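You operate a simulated robot arm through the tools that you are given. There is no shell and no other tool. Be economical: measure what you need, move in short steps, check, and stop when the job is done.

You run a simulated robot arm. Do the job below in one go: nothing can be reset, and whatever is moved stays where it is left.

## Task
Ready the small winder for bobbin 57 from the small rack.
Fine: bobbin in the winder's bobbin cup, cream wax ring in its dish, small grey cover over it, brown tube clamped, knob on FAST.
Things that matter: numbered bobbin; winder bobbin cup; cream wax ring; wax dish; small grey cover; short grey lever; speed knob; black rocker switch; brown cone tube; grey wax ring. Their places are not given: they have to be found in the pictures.

Only the result counts: the job must be done as asked and must still hold three seconds after the hand-in. Knocking over, shifting, dropping, spilling or breaking anything else fails it. A push-on lid holds only when it is set on centred and level and pressed home; a screw cap is set on level and turned clockwise until tight.

## Robot
A 7-joint arm with a two-finger parallel gripper, fixed in place. Base frame: the origin is at the foot of the arm, x ahead of it, y to its left, z up; the work surface is at about z = 730. Readings come in mm, rad, newtons and seconds.
With the tool pointing down near the work surface it reaches from about 280 to 680 mm from the base axis. Its first joint turns from -1.152 to 1.152 rad. Payload 1.57 kg.
The TCP is the grasp point between the finger pads, 30 mm short of the fingertips. In the tool frame z runs along the fingers and y along their closing line. The gripper opens to 110 mm. The fingers are 24 mm wide and 12 mm thick; the gripper's body (48 by 112 mm) begins 78 mm behind the TCP.
Orientation is that of the tool frame in the base frame, as a unit quaternion [x, y, z, w]. With the fingers straight down and closing along the base's y, the tool's x points along the base's -x, its y along +y and its z along -z.

## Interface
- The arm moves only by the tool step_arm. Its argument "series" is a list of rows, each a list of 7 numbers: the shift along the tool's x, y, z in units of 400 mm (1.0 is 400 mm), then the turn, a rotation vector about the tool's x, y, z in units of 60 degrees (1.0 is 60 degrees), then the finger opening in mm, from 0 to 110. In form: [[dx, dy, dz, wx, wy, wz, fingers], ...]. A call has 1 to 8 rows; each row is the pose to reach, as a shift and turn from the pose commanded when the call began, along the tool's axes at that moment. A call with a number of a shift or a turn outside -1 to 1 is refused whole. A row lasts 0.2 s, in which the tool goes at most 50 mm and 0.15 rad; a call with a longer step from one row to the next is refused whole, and so is a gripper value outside its range. A pose out of reach is approached as far as the arm can. The call stops where the force on the tool passes 40 N (or 10 N more than at its start, if that is more) or the arm is blocked; 0.2 s more then pass. The fingers move at their own pace (about 108 mm/s each) and stop on an object; they squeeze with about 33 N. The grip force told is the motor's: it shows also when the fingers shut on nothing. Time passes only in rows, and 0.2 s behind the last, so rows that repeat a pose let the fingers close. It gives the time, the measured TCP pose, the force on the tool (base axes), the opening and the grip force at its end, in the units of the frame above (readings bear some noise).
- Cameras (640 x 400 px; columns grow to the right, rows downward): "scene" is fixed at [163.1, -400.1, 1385.9]; the picture's right is [0.74, -0.67, 0.00], its down [-0.50, -0.55, -0.67] and it looks along [0.45, 0.50, -0.74] (base axes); focal length 250 px, centre (320, 200). "wrist" rides on the gripper at [-36, 0, -80] in the tool frame; the picture's right is [0.00, -1.00, 0.00], its down [0.97, 0.00, -0.24] and it looks along [0.24, 0.00, 0.97] (tool axes); focal length 218 px, centre (320, 200).
- camera(camera): a new picture of that camera. No time passes.
- measure_at(camera, pixels): for up to 12 pixels [column, row] of the newest picture of that camera ("zoom" is the newest enlarged one), the place [x, y, z] in the base frame of the surface seen there, good to about 3 mm. No time passes.
- enlarge(camera, box): a new picture of the part [left, top, right, bottom] of that camera's present view, enlarged. No time passes.
- hand_in(): hands the job in; it is judged then, once.

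Go step by step. Measure first, check grasps and placings, and put right what went wrong. The budget is 80 turns and 54 pictures, counting those below and the enlarged ones. Unless the task says otherwise, let go and move clear before handing in.

The tools are called as a command line: name --pt "numbers of a row" for each row, then --argument value for the rest, lists and objects as JSON in quotes. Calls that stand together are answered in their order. step_arm: Moves the arm, as the interface text tells. Its arguments: {"type":"object","properties":{"series":{"type":"array","items":{"type":"array","items":{"type":"number"}}}},"required":["series"]} The other tools are called the same way: camera (camera) takes a picture; measure_at (camera, pixels) gives the place of the surface under pixels of a picture; enlarge (camera, box) takes an enlarged picture of a part of a camera's view; hand_in () hands the job in.

At the start:

```text
clock: 0.0
ee_pos: [401.4, -191.6, 1178.9]
tcp_rot: [0.0, 1.0, 0.001, 0.0]
wrist_force: [-0.7, -0.2, 0.3]
opening: 110.0
grasp_force: 0.2
```

scene: 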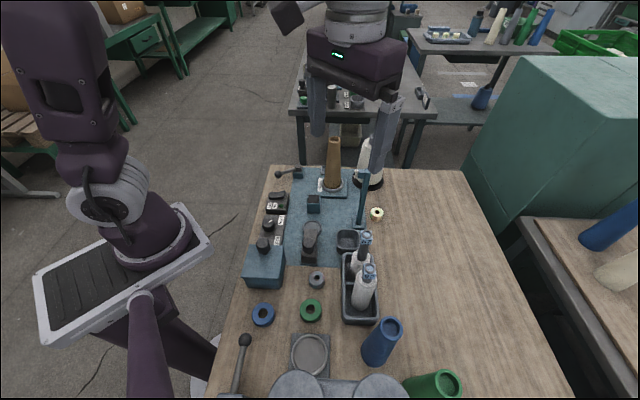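
wrist: 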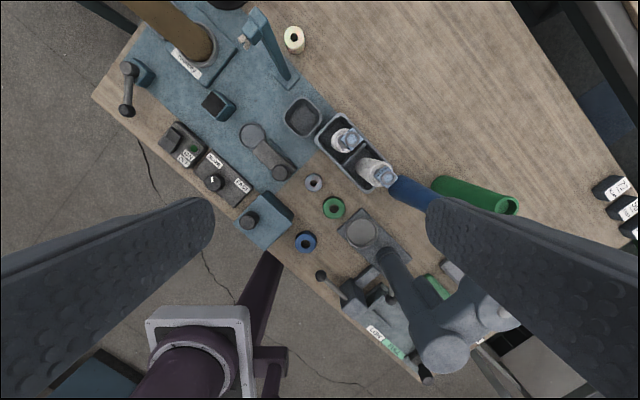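

The first pictures show a bench with the winder (blue plate), a small rack with two bobbins near scene (360,280), wax rings, a dish and knobs. I'll enlarge to identify the parts.

enlarge --camera "scene" --box '[220, 140, 420, 265]'

enlarge --camera "scene" --box '[220, 220, 480, 400]'

enlarge --camera "wrist" --box '[90, 0, 410, 200]'

enlarge --camera "wrist" --box '[220, 150, 540, 390]'

```text
3.20 times, centred on (320, 202) of scene
```

zoom: 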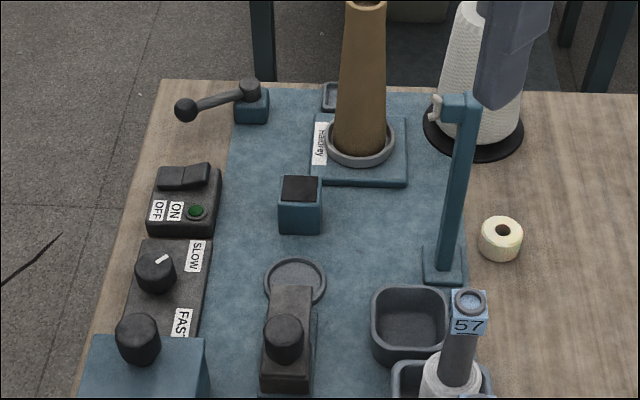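

```text
2.22 times, centred on (350, 310) of scene
```

zoom: 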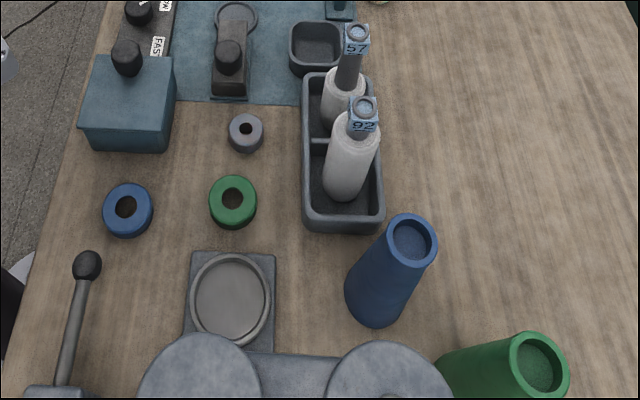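

```text
2.00 times, centred on (250, 100) of wrist
```

zoom: 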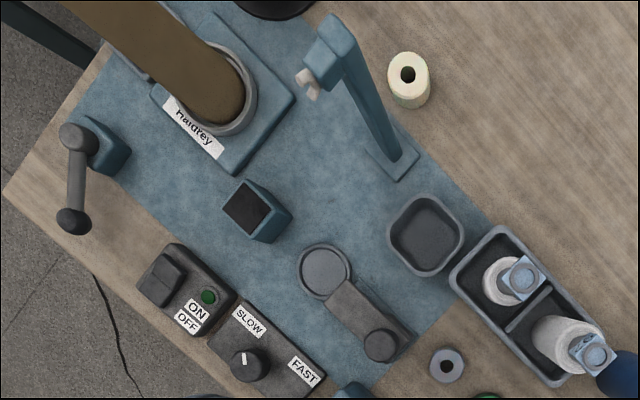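

```text
1.67 times, centred on (380, 270) of wrist
```

zoom: 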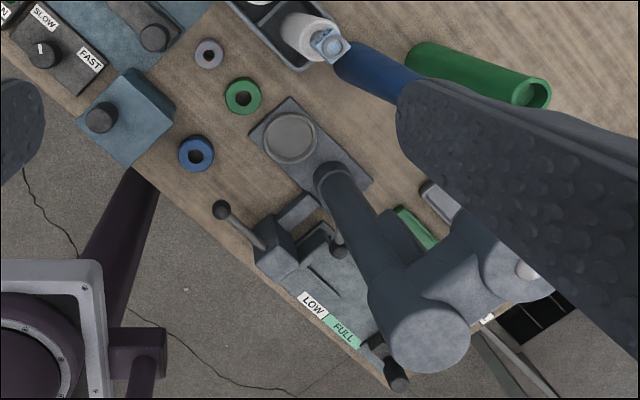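

Scene zoom shows bobbin 57 at the far slot of the rack, lever, tube on holder, switches and a round dish with a knobbed arm. I'll measure the key places.

measure_at --camera "scene" --pixels '[[366, 234], [359, 262], [369, 268], [376, 212], [347, 240], [312, 227], [309, 246], [268, 222], [278, 175], [298, 170], [316, 281], [313, 198]]'

measure_at --camera "scene" --pixels '[[263, 243], [265, 265], [310, 355], [278, 195], [334, 142], [333, 187], [364, 173], [360, 228], [310, 265], [345, 272], [377, 318], [290, 260]]'

enlarge --camera "wrist" --box '[160, 80, 320, 200]'

```text
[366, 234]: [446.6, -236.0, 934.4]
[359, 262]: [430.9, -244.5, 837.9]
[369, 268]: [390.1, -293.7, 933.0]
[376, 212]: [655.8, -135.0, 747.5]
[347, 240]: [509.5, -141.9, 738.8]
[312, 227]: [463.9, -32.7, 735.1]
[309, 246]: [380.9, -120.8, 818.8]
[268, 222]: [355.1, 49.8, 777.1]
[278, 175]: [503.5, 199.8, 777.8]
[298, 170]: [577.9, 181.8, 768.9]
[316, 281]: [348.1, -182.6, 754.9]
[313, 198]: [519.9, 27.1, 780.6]
```

```text
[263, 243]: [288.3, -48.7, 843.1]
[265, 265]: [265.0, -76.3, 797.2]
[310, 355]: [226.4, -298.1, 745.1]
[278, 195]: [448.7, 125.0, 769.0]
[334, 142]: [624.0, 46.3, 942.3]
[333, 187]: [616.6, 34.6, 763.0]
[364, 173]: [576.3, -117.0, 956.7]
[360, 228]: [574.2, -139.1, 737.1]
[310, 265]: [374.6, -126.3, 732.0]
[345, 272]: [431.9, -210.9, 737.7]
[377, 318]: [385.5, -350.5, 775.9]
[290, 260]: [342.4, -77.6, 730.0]
```

```text
3.33 times, centred on (240, 140) of wrist
```

zoom: 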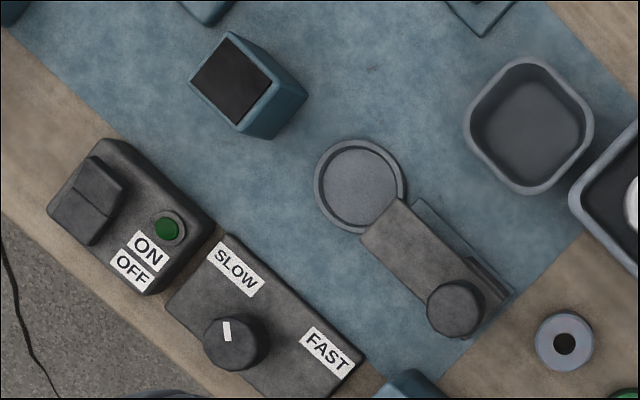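

The wrist zoom shows the round dish (wax dish) with a knobbed cover arm beside it, the square cup near the rack, and FAST/SLOW knob plate. I'll move lower over the winder for a closer view.

step_arm --pt "-0.025 0.055 0.083 0 0 0 110" --pt "-0.05 0.11 0.166 0 0 0 110" --pt "-0.075 0.165 0.249 0 0 0 110" --pt "-0.1 0.22 0.332 0 0 0 110" --pt "-0.125 0.275 0.415 0 0 0 110" --pt "-0.148 0.33 0.4975 0 0 0 110"

camera --camera "wrist"

enlarge --camera "wrist" --box '[200, 60, 440, 210]'

```text
clock: 1.4
ee_pos: [460.4, -60.4, 978.3]
tcp_rot: [0.0, 1.0, 0.0, 0.0]
wrist_force: [0.1, 0.3, -0.2]
opening: 109.7
grasp_force: 0.1
```

```text
46 pictures are left
```

wrist: 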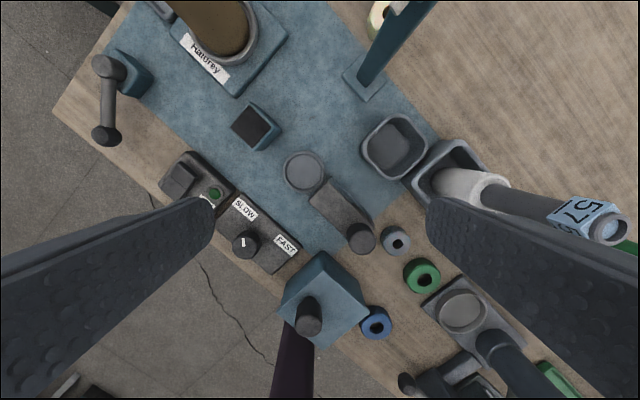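

```text
2.67 times, centred on (320, 135) of wrist
```

zoom: 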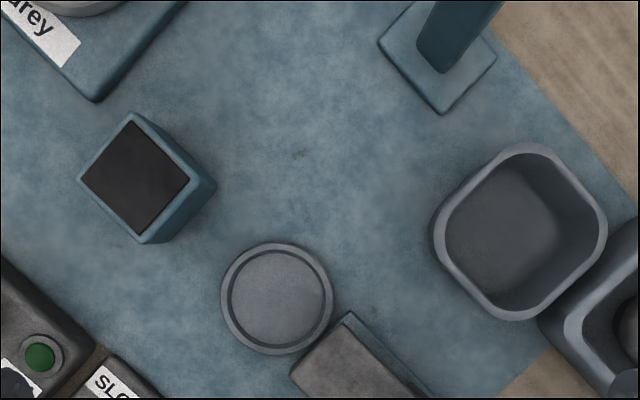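

The dish and square cup are clear; now the cover with its knob and the lever/tube need detail.

enlarge --camera "wrist" --box '[280, 150, 400, 260]'

enlarge --camera "scene" --box '[285, 205, 345, 275]'

enlarge --camera "wrist" --box '[70, 0, 290, 150]'

measure_at --camera "wrist" --pixels '[[303, 171], [303, 152], [303, 191], [360, 239], [325, 207], [312, 200], [370, 225], [397, 147], [362, 148], [426, 147], [393, 120], [398, 175]]'

measure_at --camera "wrist" --pixels '[[105, 67], [108, 100], [105, 134], [135, 75], [140, 85], [244, 244], [243, 241], [237, 247], [285, 246], [244, 209], [177, 180], [255, 125]]'

```text
3.64 times, centred on (340, 205) of wrist
```

zoom: 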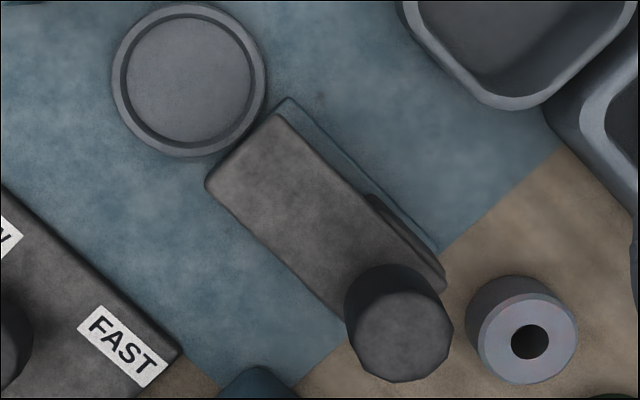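

```text
5.71 times, centred on (315, 240) of scene
```

zoom: 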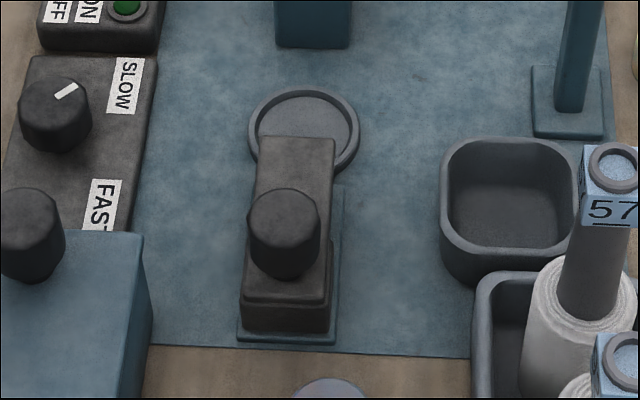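

```text
2.67 times, centred on (180, 75) of wrist
```

zoom: 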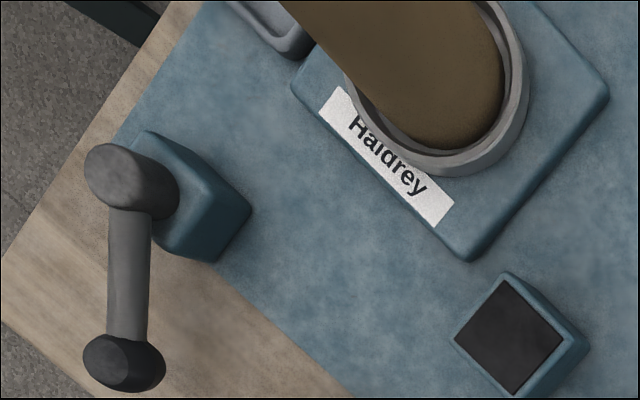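

```text
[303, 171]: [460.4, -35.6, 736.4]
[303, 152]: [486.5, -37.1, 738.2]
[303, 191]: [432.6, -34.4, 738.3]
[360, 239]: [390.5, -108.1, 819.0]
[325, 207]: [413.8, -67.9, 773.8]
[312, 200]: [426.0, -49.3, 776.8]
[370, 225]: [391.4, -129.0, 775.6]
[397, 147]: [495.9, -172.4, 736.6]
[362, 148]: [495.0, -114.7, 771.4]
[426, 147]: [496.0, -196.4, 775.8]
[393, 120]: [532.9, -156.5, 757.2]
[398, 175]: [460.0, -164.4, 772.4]
```

```text
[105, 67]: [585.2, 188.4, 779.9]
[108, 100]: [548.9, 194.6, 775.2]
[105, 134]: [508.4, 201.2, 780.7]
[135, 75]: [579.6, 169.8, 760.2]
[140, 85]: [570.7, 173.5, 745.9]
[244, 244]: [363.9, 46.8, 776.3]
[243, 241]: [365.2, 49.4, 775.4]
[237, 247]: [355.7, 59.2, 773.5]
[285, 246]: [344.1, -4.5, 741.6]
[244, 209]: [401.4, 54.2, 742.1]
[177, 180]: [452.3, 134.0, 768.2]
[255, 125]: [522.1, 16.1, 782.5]
```

The dish centre is about (460,-35), cover bar with knob at (390,-108,819), square cup centre (496,-155), rim 773. I'll check the arm's own shape and the guide post height in the scene, and measure post and cream ring.

camera --camera "scene"

measure_at --camera "wrist" --pixels '[[378, 17], [365, 80], [420, 10], [397, 5], [365, 65], [350, 78], [190, 50], [205, 68], [250, 40], [225, 85], [230, 45], [157, 10]]'

```text
41 pictures are left
```

scene: 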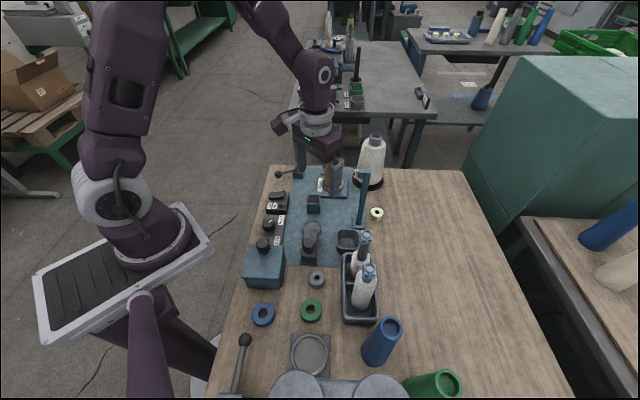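

```text
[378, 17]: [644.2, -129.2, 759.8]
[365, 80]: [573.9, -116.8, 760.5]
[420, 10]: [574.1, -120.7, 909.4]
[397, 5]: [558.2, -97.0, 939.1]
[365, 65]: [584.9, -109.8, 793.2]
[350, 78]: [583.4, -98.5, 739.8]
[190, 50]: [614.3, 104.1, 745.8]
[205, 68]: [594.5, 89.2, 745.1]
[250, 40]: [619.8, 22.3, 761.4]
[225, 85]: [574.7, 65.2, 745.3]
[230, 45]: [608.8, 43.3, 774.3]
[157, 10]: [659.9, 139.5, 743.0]
```

The wrist joint appears above the hand near (320,75) with the camera box at (285,125). I'll measure those to judge clearance to the guide post.

measure_at --camera "scene" --pixels '[[322, 75], [316, 105], [318, 122], [310, 145], [275, 128], [290, 50], [337, 160], [364, 172], [358, 182], [364, 185], [362, 168], [377, 213]]'

enlarge --camera "scene" --box '[250, 10, 410, 230]'

```text
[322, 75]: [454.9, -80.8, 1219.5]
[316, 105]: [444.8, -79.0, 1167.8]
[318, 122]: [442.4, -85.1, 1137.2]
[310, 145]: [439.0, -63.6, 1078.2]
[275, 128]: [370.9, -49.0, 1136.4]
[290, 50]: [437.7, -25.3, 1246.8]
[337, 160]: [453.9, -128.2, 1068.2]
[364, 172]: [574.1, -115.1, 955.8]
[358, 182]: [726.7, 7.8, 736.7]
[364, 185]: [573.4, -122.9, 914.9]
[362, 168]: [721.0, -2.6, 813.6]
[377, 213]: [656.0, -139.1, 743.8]
```

```text
1.82 times, centred on (330, 120) of scene
```

zoom: 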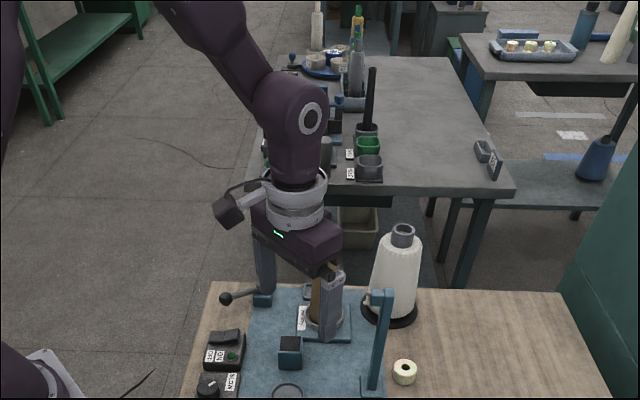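

The wrist is in line above the hand with a box sticking out on tool +x, which matters for the post later. First the speed knob: go above (360,52) for a close look.

step_arm --pt "0.0625 0.07 0.074 0 0 0 100" --pt "0.125 0.14 0.148 0 0 0 80" --pt "0.1875 0.21 0.222 0 0 0 60" --pt "0.25 0.28 0.295 0 0 0 60"

enlarge --camera "wrist" --box '[200, 120, 440, 270]'

measure_at --camera "zoom" --pixels '[[320, 200], [320, 280], [320, 320], [280, 300], [360, 300], [240, 300], [400, 300], [320, 360]]'

```text
clock: 2.4
ee_pos: [360.9, 51.7, 858.8]
tcp_rot: [0.0, 1.0, 0.0, -0.001]
wrist_force: [0.6, 0.5, 0.5]
opening: 59.9
grasp_force: 0.1
```

```text
2.67 times, centred on (320, 195) of wrist
```

zoom: 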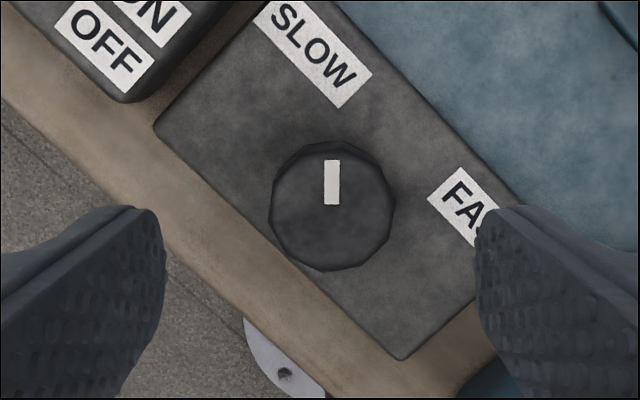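

```text
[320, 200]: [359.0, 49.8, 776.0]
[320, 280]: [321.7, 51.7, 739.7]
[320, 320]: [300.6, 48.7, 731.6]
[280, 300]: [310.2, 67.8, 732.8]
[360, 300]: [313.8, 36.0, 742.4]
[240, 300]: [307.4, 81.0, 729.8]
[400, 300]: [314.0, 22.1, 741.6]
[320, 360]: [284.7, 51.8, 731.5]
```

The knob's mark points along +x at SLOW (zoom 332,182) and FAST lies 90° clockwise; knob centre ≈ (356,46.5). I'll lower round it and close.

step_arm --pt "0.012 -0.0125 0.07 0 0 0 60" --pt "0.012 -0.0125 0.14 0 0 0 60" --pt "0.012 -0.0125 0.2 0 0 0 60" --pt "0.012 -0.0125 0.2 0 0 0 20" --pt "0.012 -0.0125 0.2 0 0 0 20" --pt "0.012 -0.0125 0.2 0 0 0 20"

```text
clock: 3.8
ee_pos: [354.8, 48.7, 780.9]
tcp_rot: [-0.001, 1.0, 0.001, 0.0]
wrist_force: [-5.7, 22.3, -6.1]
opening: 36.7
grasp_force: 43.1
```

It gripped the knob at 36.7 mm with a 22 N sideways load, so I'll shift +y 3 mm and turn the first 45° clockwise.

step_arm --pt "0 0.008 0 0 0 0 20" --pt "0 0.008 0 0 0 0.125 20" --pt "0 0.008 0 0 0 0.25 20" --pt "0 0.008 0 0 0 0.375 20" --pt "0 0.008 0 0 0 0.5 20" --pt "0 0.008 0 0 0 0.625 20" --pt "0 0.008 0 0 0 0.75 20"

```text
clock: 5.4
ee_pos: [355.6, 50.4, 782.0]
tcp_rot: [0.385, 0.923, 0.0, -0.001]
wrist_force: [-6.5, -16.1, -26.2]
opening: 36.7
grasp_force: 43.1
```

Turned 45° with the grip holding; continuing the second 45°.

step_arm --pt "0 0 0 0 0 0.125 20" --pt "0 0 0 0 0 0.25 20" --pt "0 0 0 0 0 0.375 20" --pt "0 0 0 0 0 0.5 20" --pt "0 0 0 0 0 0.625 20" --pt "0 0 0 0 0 0.75 20" --pt "0 0 0 0 0 0.75 20"

```text
clock: 7.0
ee_pos: [356.0, 49.5, 782.6]
tcp_rot: [0.708, 0.707, 0.0, 0.0]
wrist_force: [-13.4, -23.1, -4.3]
opening: 36.6
grasp_force: 43.3
```

Rotation reached 90°. I'll open and rise to look at the mark.

step_arm --pt "0 0 0 0 0 0 60" --pt "0 0 0 0 0 0 60" --pt "0 0 -0.1 0 0 0 60" --pt "0 0 -0.2 0 0 0 60"

enlarge --camera "wrist" --box '[200, 120, 440, 270]'

```text
clock: 8.0
ee_pos: [356.0, 50.7, 861.9]
tcp_rot: [0.707, 0.707, 0.001, -0.001]
wrist_force: [0.3, 0.2, -0.2]
opening: 60.0
grasp_force: 0.0
```

```text
2.67 times, centred on (320, 195) of wrist
```

zoom: 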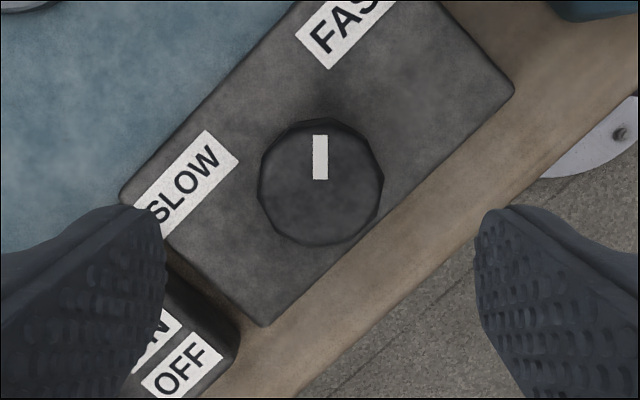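

The mark now points straight at FAST (zoom 320,157). Next, a look at the lever and tube clamp from above.

step_arm --pt "0.0 0.03 -0.1 0 0 0 60" --pt "0.03 0.1 -0.18 0 0 0 60" --pt "0.07 0.19 -0.245 0 0 0 60" --pt "0.11 0.28 -0.245 0 0 0 60" --pt "0.15 0.37 -0.245 0 0 0 60" --pt "0.2 0.46 -0.245 0 0 0 60"

camera --camera "wrist"

enlarge --camera "scene" --box '[260, 150, 350, 205]'

```text
clock: 9.4
ee_pos: [540.3, 130.4, 960.1]
tcp_rot: [0.707, 0.707, 0.0, 0.0]
wrist_force: [0.3, 0.5, -0.4]
opening: 60.1
grasp_force: 0.0
```

```text
37 pictures are left
```

wrist: 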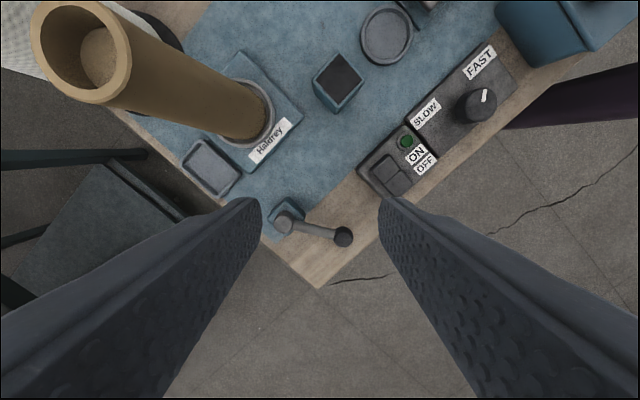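

```text
7.11 times, centred on (305, 178) of scene
```

zoom: 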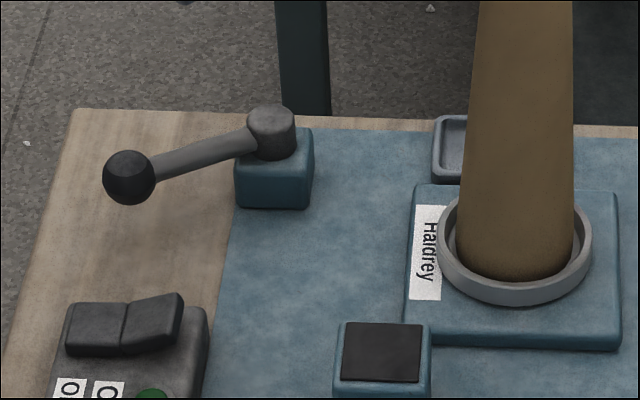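

The lever turns about a vertical post at (585,188). I'll zoom for marks and measure it.

enlarge --camera "wrist" --box '[160, 130, 380, 270]'

measure_at --camera "wrist" --pixels '[[284, 222], [343, 236], [315, 231], [288, 204], [275, 232], [298, 215], [250, 110], [240, 135], [268, 100], [250, 145], [210, 165], [95, 50]]'

```text
2.86 times, centred on (270, 200) of wrist
```

zoom: 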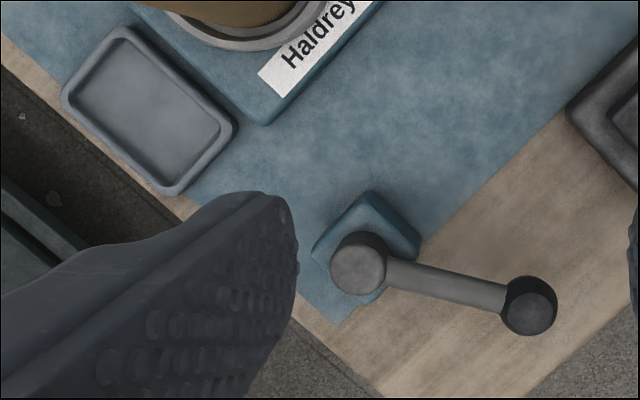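

```text
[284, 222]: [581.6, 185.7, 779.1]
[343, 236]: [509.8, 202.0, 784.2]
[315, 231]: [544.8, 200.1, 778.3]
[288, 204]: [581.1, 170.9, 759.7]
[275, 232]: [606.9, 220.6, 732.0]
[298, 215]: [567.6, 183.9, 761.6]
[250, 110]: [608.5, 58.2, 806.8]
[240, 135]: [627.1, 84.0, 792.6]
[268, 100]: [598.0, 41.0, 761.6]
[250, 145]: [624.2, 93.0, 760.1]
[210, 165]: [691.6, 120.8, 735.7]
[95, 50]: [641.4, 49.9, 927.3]
```

Lever arm is ~73 mm long at 168° about pivot (581,187). I'll close the fingers and come down on its outer (+y) side, at (536,225), to push it counter-clockwise towards the tube.

step_arm --pt "0.08 0 0 0 0 0 20" --pt "0.16 0 0 0 0 0 0" --pt "0.25 -0.01 0.05 0 0 0 0" --pt "0.25 -0.01 0.15 0 0 0 0" --pt "0.25 -0.01 0.25 0 0 0 0" --pt "0.25 -0.01 0.35 0 0 0 0" --pt "0.25 -0.01 0.4375 0 0 0 0"

camera --camera "wrist"

```text
clock: 11.0
ee_pos: [535.8, 230.2, 784.8]
tcp_rot: [0.707, 0.707, 0.001, 0.0]
wrist_force: [-0.4, -0.2, 0.4]
opening: 0.2
grasp_force: 21.3
```

```text
34 pictures are left
```

wrist: 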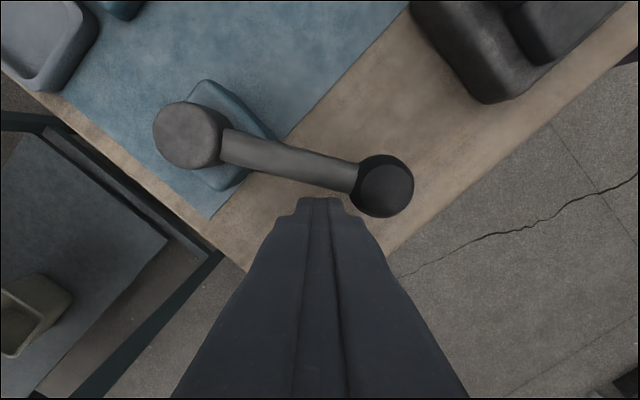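

The fingers stand beside the lever shaft (wrist 320,200). I'll push it along its arc a first 45°.

step_arm --pt "-0.033 0 0 0 0 0 0" --pt "-0.0645 -0.0145 0 0 0 0 0" --pt "-0.099 -0.022 0 0 0 0 0" --pt "-0.134 -0.0195 0 0 0 0 0"

camera --camera "wrist"

```text
clock: 12.0
ee_pos: [528.0, 176.2, 784.4]
tcp_rot: [0.707, 0.707, -0.001, 0.0]
wrist_force: [0.5, 0.4, -0.4]
opening: 0.0
grasp_force: 21.3
```

```text
33 pictures are left
```

wrist: 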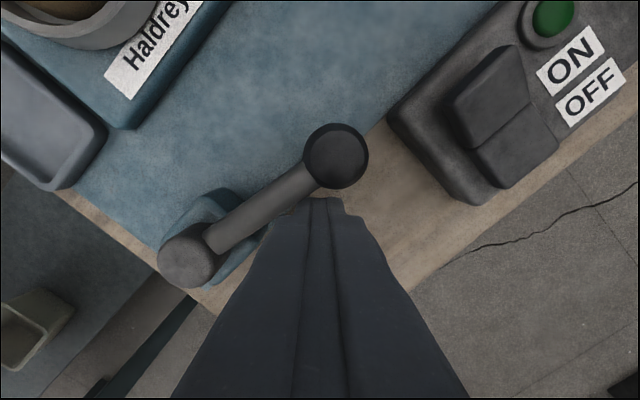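

The lever swings freely (ball now at wrist 335,155). I'll continue to about 258° and watch for a stop.

step_arm --pt "-0.033 0.011 0 0 0 0 0" --pt "-0.062 0.031 0 0 0 0 0" --pt "-0.0855 0.0575 0 0 0 0 0"

camera --camera "wrist"

```text
clock: 12.7
ee_pos: [536.5, 157.8, 785.2]
tcp_rot: [0.706, 0.709, -0.002, -0.012]
wrist_force: [-8.0, 5.0, 5.6]
opening: 0.0
grasp_force: 21.6
stopped in row 3: the force on the tool passed its limit (the readings are from after the stop); the commanded pose is now the measured one
```

```text
32 pictures are left
```

wrist: 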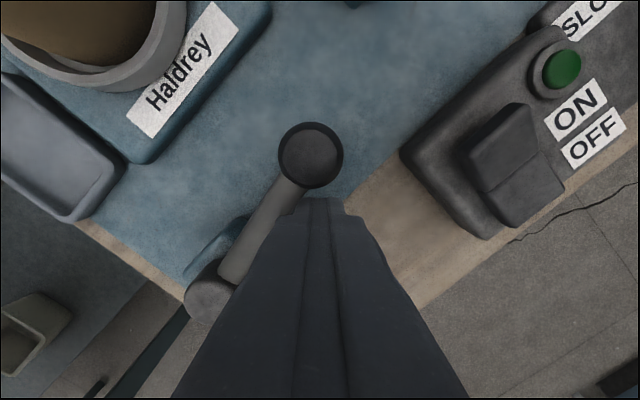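

It stopped on force at about 235° — likely the end stop. I'll push once more gently along the tangent to make sure it is home.

step_arm --pt "-0.006 0.008 0 0 0 0 0" --pt "-0.012 0.016 0 0 0 0 0" --pt "-0.018 0.025 0 0 0 0 0"

camera --camera "wrist"

```text
clock: 13.2
ee_pos: [537.5, 156.6, 784.4]
tcp_rot: [0.705, 0.709, -0.004, -0.016]
wrist_force: [-7.8, 4.7, 4.3]
opening: 0.1
grasp_force: 21.1
stopped in row 2: the force on the tool passed its limit (the readings are from after the stop); the commanded pose is now the measured one
```

```text
31 pictures are left
```

wrist: 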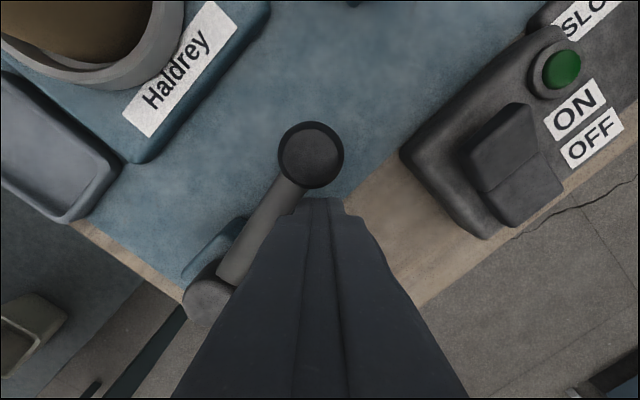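

The lever is firmly against its end stop. I'll back off, straighten the slight tool tilt, rise and look at the tube collar.

step_arm --pt "0.02 -0.025 0 0.016 0.027 0.005 0" --pt "0.02 -0.025 -0.1 0.016 0.027 0.005 0" --pt "0.02 -0.025 -0.2 0.016 0.027 0.005 30" --pt "-0.02 0 -0.3 0.016 0.027 0.005 60" --pt "-0.06 0.006 -0.38 0.016 0.027 0.005 60" --pt "-0.067 0.006 -0.4375 0.016 0.027 0.005 60"

enlarge --camera "wrist" --box '[160, 50, 380, 270]'

enlarge --camera "scene" --box '[260, 150, 350, 205]'

```text
clock: 14.7
ee_pos: [546.2, 126.6, 958.1]
tcp_rot: [0.707, 0.707, 0.002, -0.03]
wrist_force: [0.1, -1.0, 0.5]
opening: 60.2
grasp_force: 0.1
```

```text
1.82 times, centred on (270, 160) of wrist
```

zoom: 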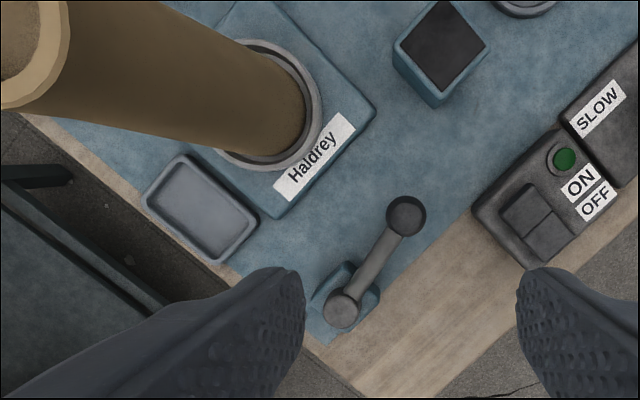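

```text
7.11 times, centred on (305, 178) of scene
```

zoom: 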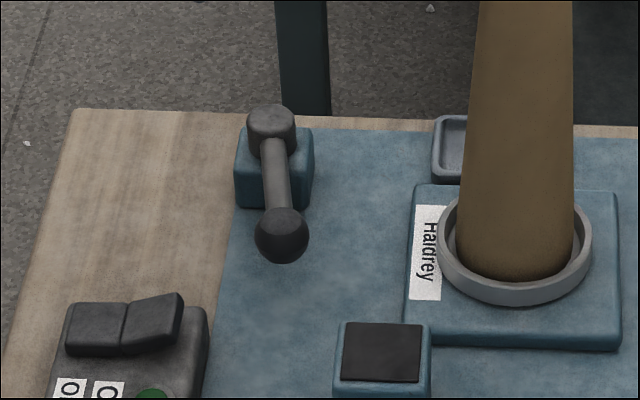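

The lever now lies in line with the machine, firmly at its stop — clamped. Next I fix the tilt and go up and over to look at the cream ring at about (656,-137).

step_arm --pt "0 0 -0.1 -0.038 -0.043 0 60" --pt "-0.1 0.03 -0.14 -0.038 -0.043 0 60" --pt "-0.22 0.06 -0.14 -0.038 -0.043 0 60" --pt "-0.34 0.1 -0.14 -0.038 -0.043 0 60" --pt "-0.46 0.13 -0.14 -0.038 -0.043 0 60" --pt "-0.58 0.17 -0.14 -0.038 -0.043 0 60" --pt "-0.69 0.22 -0.14 -0.038 -0.043 0 60" --pt "-0.72 0.225 -0.14 -0.038 -0.043 0 60"

camera --camera "wrist"

```text
refused: row 4 steps farther than a row can; nothing moved
```

```text
28 pictures are left
```

wrist: 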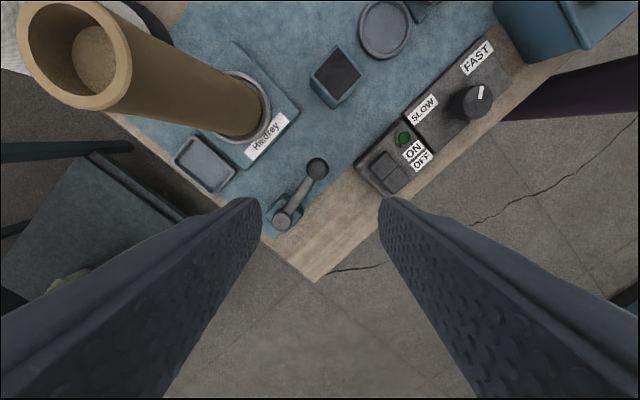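

One row was slightly too long, so nothing moved; same path with smaller steps.

step_arm --pt "0 0 -0.11 -0.038 -0.043 0 60" --pt "-0.08 0.02 -0.17 -0.038 -0.043 0 60" --pt "-0.19 0.05 -0.17 -0.038 -0.043 0 60" --pt "-0.3 0.08 -0.17 -0.038 -0.043 0 60" --pt "-0.41 0.11 -0.17 -0.038 -0.043 0 60" --pt "-0.52 0.14 -0.17 -0.038 -0.043 0 60" --pt "-0.62 0.18 -0.17 -0.038 -0.043 0 60" --pt "-0.71 0.22 -0.17 -0.038 -0.043 0 60"

camera --camera "wrist"

```text
clock: 16.4
ee_pos: [636.3, -159.2, 1009.1]
tcp_rot: [0.707, 0.707, -0.001, -0.001]
wrist_force: [-0.2, -0.7, 0.8]
opening: 60.2
grasp_force: 0.0
```

```text
27 pictures are left
```

wrist: 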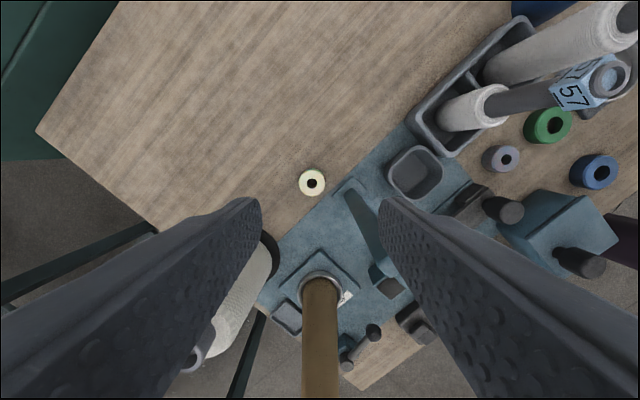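

The ring sits at wrist (312,183), upright tube hole showing. Measuring its top and edges.

measure_at --camera "wrist" --pixels '[[303, 183], [321, 183], [312, 174], [312, 192], [318, 189], [306, 177], [329, 183], [385, 292], [500, 212], [448, 225]]'

enlarge --camera "wrist" --box '[280, 150, 400, 225]'

```text
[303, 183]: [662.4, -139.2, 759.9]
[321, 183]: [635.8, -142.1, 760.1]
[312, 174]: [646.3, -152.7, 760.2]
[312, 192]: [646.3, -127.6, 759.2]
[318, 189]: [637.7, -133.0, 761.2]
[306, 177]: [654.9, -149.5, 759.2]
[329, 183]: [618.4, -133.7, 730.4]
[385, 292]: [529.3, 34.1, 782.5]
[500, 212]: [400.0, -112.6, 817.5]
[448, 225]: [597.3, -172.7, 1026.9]
```

```text
5.33 times, centred on (340, 188) of wrist
```

zoom: 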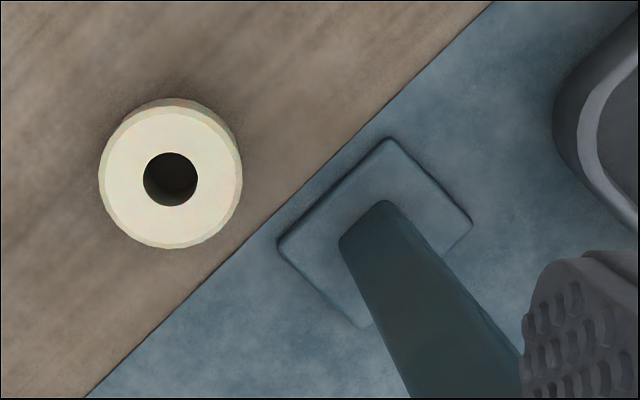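

Ring centre ≈ (648.5,-140.5), 40 mm across, top 760. The guide post is close, so I'll yaw the hand 60° more so that its long side is clear of the post, checking that the joint permits it.

step_arm --pt "0 0 0 0 0 0.14 56" --pt "0 0 0 0 0 0.28 56" --pt "0 0 0 0 0 0.42 56" --pt "0 0 0 0 0 0.56 56" --pt "0 0 0 0 0 0.7 56" --pt "0 0 0 0 0 0.84 56" --pt "0 0 0 0 0 0.96 56" --pt "0 0 0 0 0 1.0 56"

camera --camera "scene"

camera --camera "wrist"

```text
clock: 18.2
ee_pos: [636.5, -159.5, 1008.9]
tcp_rot: [0.966, 0.259, -0.001, 0.0]
wrist_force: [0.1, -0.7, -0.8]
opening: 56.0
grasp_force: 0.1
```

```text
25 pictures are left
```

scene: 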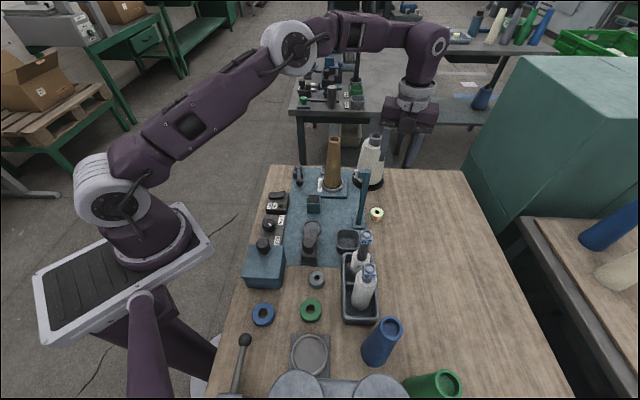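

```text
24 pictures are left
```

wrist: 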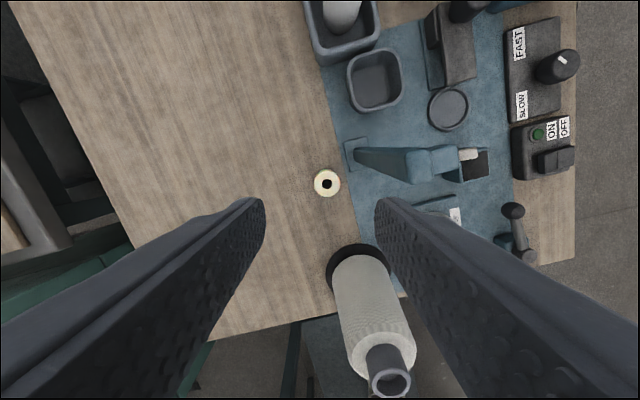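

The 60° yaw is reached. I'll check the forearm's underside height relative to the post top before descending.

measure_at --camera "scene" --pixels '[[378, 48], [350, 48], [400, 45], [425, 75], [365, 171], [357, 226], [367, 226], [362, 190]]'

measure_at --camera "wrist" --pixels '[[326, 183], [348, 155], [364, 152], [430, 163], [470, 153], [326, 173], [326, 193], [316, 183], [336, 183], [390, 380]]'

```text
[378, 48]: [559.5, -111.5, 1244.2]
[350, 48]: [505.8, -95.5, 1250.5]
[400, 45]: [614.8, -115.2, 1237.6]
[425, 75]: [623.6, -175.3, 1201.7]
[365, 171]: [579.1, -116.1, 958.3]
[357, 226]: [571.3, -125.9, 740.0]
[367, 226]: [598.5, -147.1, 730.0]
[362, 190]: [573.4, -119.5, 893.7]
```

```text
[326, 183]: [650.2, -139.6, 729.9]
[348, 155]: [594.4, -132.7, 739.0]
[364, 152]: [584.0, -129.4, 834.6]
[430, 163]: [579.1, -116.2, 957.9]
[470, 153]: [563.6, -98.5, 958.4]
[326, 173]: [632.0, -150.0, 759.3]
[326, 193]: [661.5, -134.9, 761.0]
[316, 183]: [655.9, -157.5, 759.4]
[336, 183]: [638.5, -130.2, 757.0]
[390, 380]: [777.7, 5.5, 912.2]
```

Clearance is about 50 mm, enough. Descending around the ring with tips at ~747, then closing.

step_arm --pt "0.0475 -0.0245 0.05 0 0 0 56" --pt "0.0475 -0.0245 0.16 0 0 0 56" --pt "0.0475 -0.0245 0.27 0 0 0 56" --pt "0.0475 -0.0245 0.38 0 0 0 56" --pt "0.0475 -0.0245 0.48 0 0 0 56" --pt "0.0475 -0.0245 0.54 0 0 0 56"

camera --camera "wrist"

```text
clock: 19.6
ee_pos: [647.2, -141.9, 794.3]
tcp_rot: [0.966, 0.259, -0.001, 0.0]
wrist_force: [0.0, 0.3, 0.2]
opening: 56.2
grasp_force: 0.1
```

```text
23 pictures are left
```

wrist: 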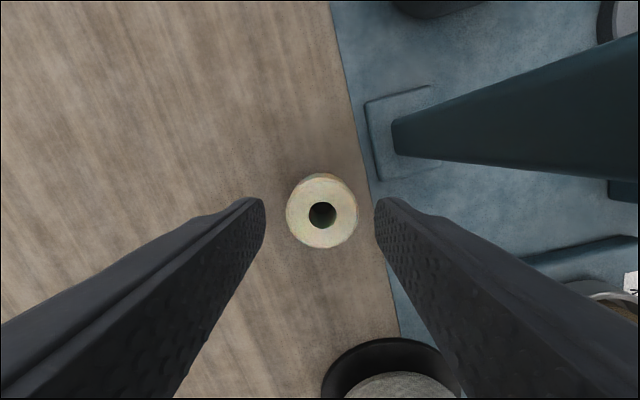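

Ring is centred between the fingers (322,213 vs 320,216). Lowering 19 mm and closing.

step_arm --pt "0 0 0.0475 0 0 0 56" --pt "0 0 0.0475 0 0 0 30" --pt "0 0 0.0475 0 0 0 30" --pt "0 0 0.0475 0 0 0 30" --pt "0 0 -0.02 0 0 0 30" --pt "0 0 -0.1 0 0 0 30"

camera --camera "wrist"

```text
clock: 21.1
ee_pos: [647.2, -142.9, 835.1]
tcp_rot: [0.966, 0.259, -0.002, 0.001]
wrist_force: [-0.2, -0.4, 0.7]
opening: 29.9
grasp_force: 0.1
```

```text
22 pictures are left
```

wrist: 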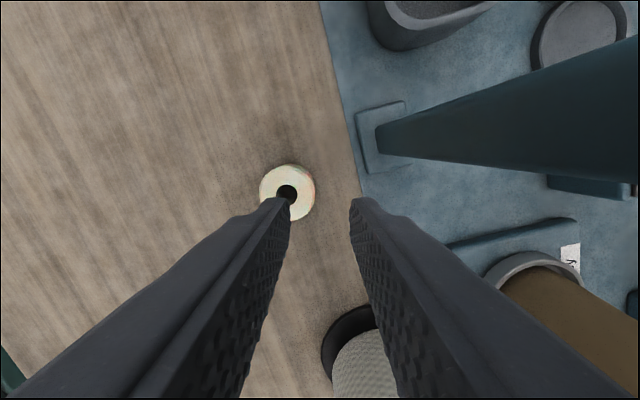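

The fingers missed: the ring slipped out and sits at wrist (288,192). Measure it again.

measure_at --camera "wrist" --pixels '[[262, 190], [314, 190], [288, 166], [306, 212], [305, 172], [270, 176], [287, 192]]'

enlarge --camera "wrist" --box '[240, 150, 360, 225]'

```text
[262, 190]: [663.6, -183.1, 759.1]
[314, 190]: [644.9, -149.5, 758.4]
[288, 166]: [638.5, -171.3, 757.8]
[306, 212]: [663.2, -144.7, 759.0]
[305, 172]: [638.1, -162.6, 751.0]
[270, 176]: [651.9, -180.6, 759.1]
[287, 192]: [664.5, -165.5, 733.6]
```

```text
5.33 times, centred on (300, 188) of wrist
```

zoom: 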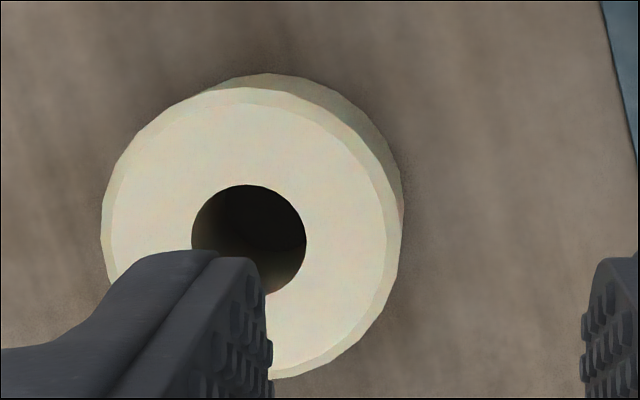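

Ring is 38 mm across, now centred at (658,-165). I'll shift over it, go deeper (tips ~736) and close.

step_arm --pt "-0.004 0.03 0 0 0 0 60" --pt "-0.004 0.061 0 0 0 0 60" --pt "-0.004 0.061 0.08 0 0 0 60" --pt "-0.004 0.061 0.14 0 0 0 60" --pt "-0.004 0.061 0.174 0 0 0 60" --pt "-0.004 0.061 0.174 0 0 0 32" --pt "-0.004 0.061 0.174 0 0 0 32" --pt "-0.004 0.061 0.174 0 0 0 32"

camera --camera "wrist"

```text
clock: 22.9
ee_pos: [657.5, -164.7, 764.3]
tcp_rot: [0.966, 0.259, -0.001, 0.0]
wrist_force: [0.1, 0.0, 3.6]
opening: 39.2
grasp_force: 33.0
```

```text
20 pictures are left
```

wrist: 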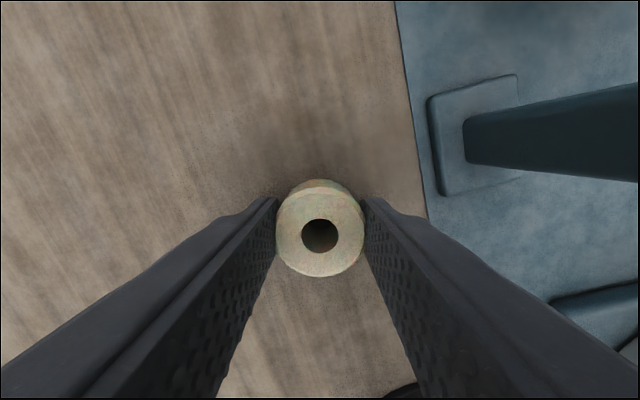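

The ring is gripped (39.2 mm, 33 N) and centred. Lifting straight up to clear the post.

step_arm --pt "0 0 -0.05 0 0 0 32" --pt "0 0 -0.16 0 0 0 32" --pt "0 0 -0.27 0 0 0 32" --pt "0 0 -0.38 0 0 0 32" --pt "0 0 -0.49 0 0 0 32" --pt "0 0 -0.6 0 0 0 32" --pt "0 0 -0.625 0 0 0 32"

step_arm --pt "-0.045 -0.088 0 0 0 -0.04 32" --pt "-0.09 -0.176 0 0 0 -0.08 32" --pt "-0.135 -0.263 0 0 0 -0.12 32" --pt "-0.18 -0.351 0 0 0 -0.16 32" --pt "-0.225 -0.438 0 0 0 -0.2 32" --pt "-0.2695 -0.5257 0 0 0 -0.25 32"

camera --camera "wrist"

```text
clock: 24.4
ee_pos: [657.2, -163.8, 1014.1]
tcp_rot: [0.966, 0.259, -0.001, 0.001]
wrist_force: [0.3, -0.3, 0.0]
opening: 39.1
grasp_force: 33.0
```

```text
clock: 25.9
ee_pos: [460.2, -36.0, 1015.0]
tcp_rot: [0.924, 0.383, -0.002, 0.001]
wrist_force: [-0.1, -0.3, -0.7]
opening: 39.3
grasp_force: 33.4
out of reach, approached as far as the arm can: row 1
```

```text
19 pictures are left
```

wrist: 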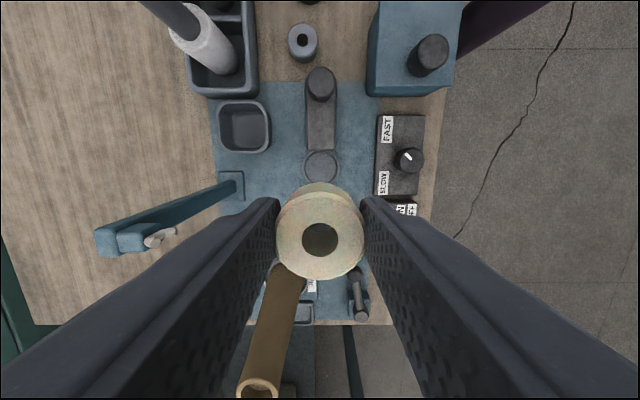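

Ring held above the dish and the view is bench-aligned. Check the dish centre before lowering.

enlarge --camera "wrist" --box '[270, 60, 370, 190]'

measure_at --camera "wrist" --pixels '[[305, 165], [336, 165], [321, 150], [321, 165], [321, 174], [321, 140], [321, 110], [306, 120], [336, 120], [320, 82]]'

```text
3.08 times, centred on (320, 125) of wrist
```

zoom: 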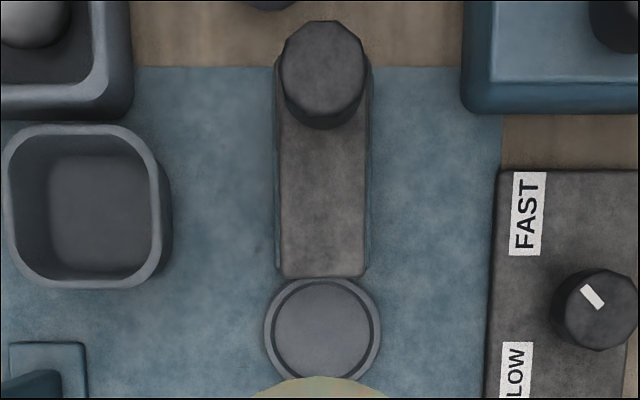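

```text
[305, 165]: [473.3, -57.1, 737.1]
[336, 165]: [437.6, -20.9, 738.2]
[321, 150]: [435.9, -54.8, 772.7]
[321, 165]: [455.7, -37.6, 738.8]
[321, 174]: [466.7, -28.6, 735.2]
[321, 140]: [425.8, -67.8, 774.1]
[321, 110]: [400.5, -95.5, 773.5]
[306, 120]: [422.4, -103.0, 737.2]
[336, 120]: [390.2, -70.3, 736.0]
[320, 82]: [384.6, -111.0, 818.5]
```

The dish centre (320.8,168.2) matches the TCP line. Lowering the ring into the dish.

step_arm --pt "0 0 0.11 0 0 0 32" --pt "0 0 0.22 0 0 0 32" --pt "0 0 0.33 0 0 0 32" --pt "0 0 0.44 0 0 0 32" --pt "0 0 0.54 0 0 0 32" --pt "0 0 0.58 0 0 0 32" --pt "0 0 0.602 0 0 0 32"

camera --camera "wrist"

```text
clock: 27.4
ee_pos: [458.4, -35.5, 773.5]
tcp_rot: [0.924, 0.383, -0.001, 0.0]
wrist_force: [0.4, 0.6, -0.4]
opening: 39.2
grasp_force: 33.1
```

```text
17 pictures are left
```

wrist: 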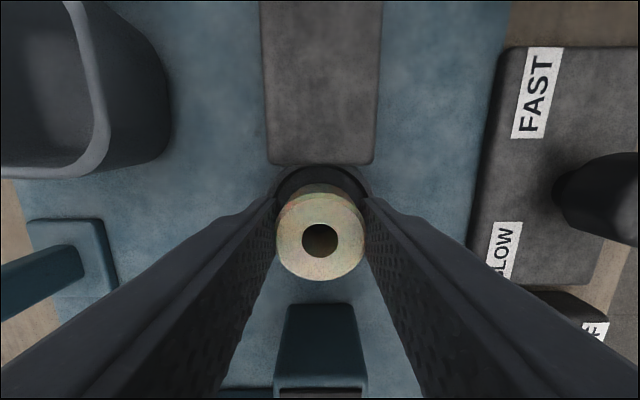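

The ring is over the dish just above its floor. Lower 2 mm, open gently, and rise a little to check.

step_arm --pt "0 0 0.006 0 0 0 32" --pt "0 0 0.006 0 0 0 60" --pt "0 0 0.006 0 0 0 60" --pt "0 0 -0.07 0 0 0 60" --pt "0 0 -0.17 0 0 0 60" --pt "0 0 -0.28 0 0 0 60"

camera --camera "wrist"

```text
clock: 28.9
ee_pos: [458.7, -36.9, 885.8]
tcp_rot: [0.924, 0.382, -0.002, 0.0]
wrist_force: [-0.7, 0.0, 0.3]
opening: 60.1
grasp_force: 0.1
```

```text
16 pictures are left
```

wrist: 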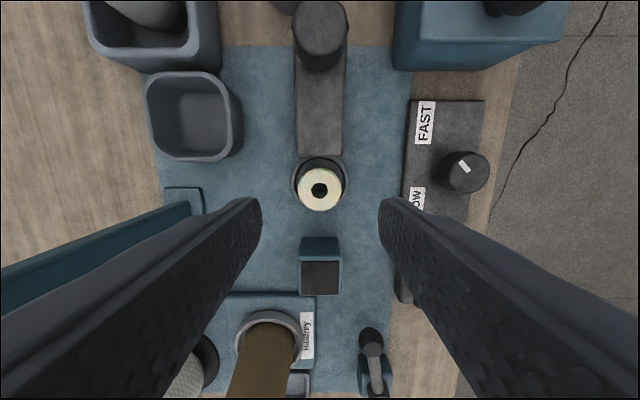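

Ring is seated in the dish (wrist 320,190). The cover looks like a slide with a knob at its near end; I'll grip the knob at (384,-112) and test it gently.

step_arm --pt "-0.09 0 0 0 0 0 60" --pt "-0.18 0 0 0 0 0 60" --pt "-0.266 0.0015 0 0 0 0 60" --pt "-0.266 0.0015 0.1 0 0 0 60" --pt "-0.266 0.0015 0.185 0 0 0 60"

camera --camera "wrist"

```text
clock: 30.1
ee_pos: [384.6, -112.3, 812.2]
tcp_rot: [0.924, 0.383, -0.002, 0.001]
wrist_force: [0.2, -0.3, -0.5]
opening: 59.9
grasp_force: 0.1
```

```text
15 pictures are left
```

wrist: 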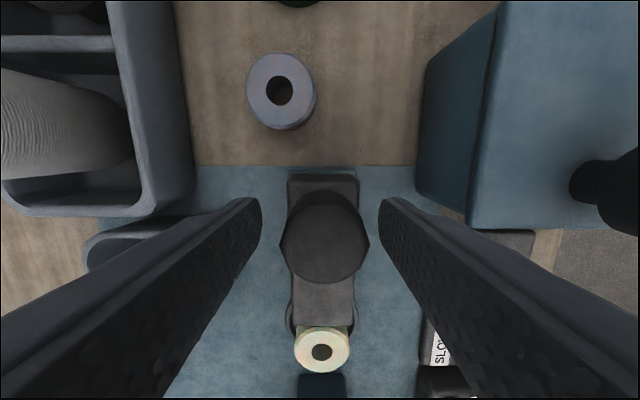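

The knob (325,237) is between the fingers. Close on it and lift-test by 4 mm.

step_arm --pt "0 0 0 0 0 0 25" --pt "0 0 0 0 0 0 25" --pt "0 0 0 0 0 0 25" --pt "0 0 -0.01 0 0 0 25" --pt "0 0 -0.01 0 0 0 25"

```text
clock: 31.2
ee_pos: [383.2, -111.8, 816.0]
tcp_rot: [0.924, 0.383, -0.002, 0.0]
wrist_force: [-15.8, 14.2, -26.9]
opening: 33.4
grasp_force: 41.1
```

The knob resists lifting, so the cover is on a guide. Release the lift and push it 15 mm toward the dish.

step_arm --pt "0 -0.005 0.01 0 0 0 25" --pt "0.012 -0.005 0.01 0 0 0 25" --pt "0.025 -0.005 0.01 0 0 0 25" --pt "0.0375 -0.005 0.01 0 0 0 25"

camera --camera "wrist"

```text
clock: 31.7
ee_pos: [385.3, -110.6, 815.0]
tcp_rot: [0.924, 0.383, 0.0, 0.0]
wrist_force: [-3.7, 3.5, 17.2]
opening: 33.1
grasp_force: 41.1
stopped in row 2: the force on the tool passed its limit (the readings are from after the stop); the commanded pose is now the measured one
```

```text
14 pictures are left
```

wrist: 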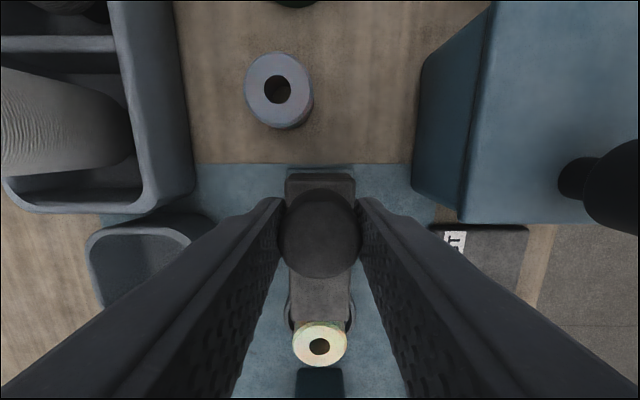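

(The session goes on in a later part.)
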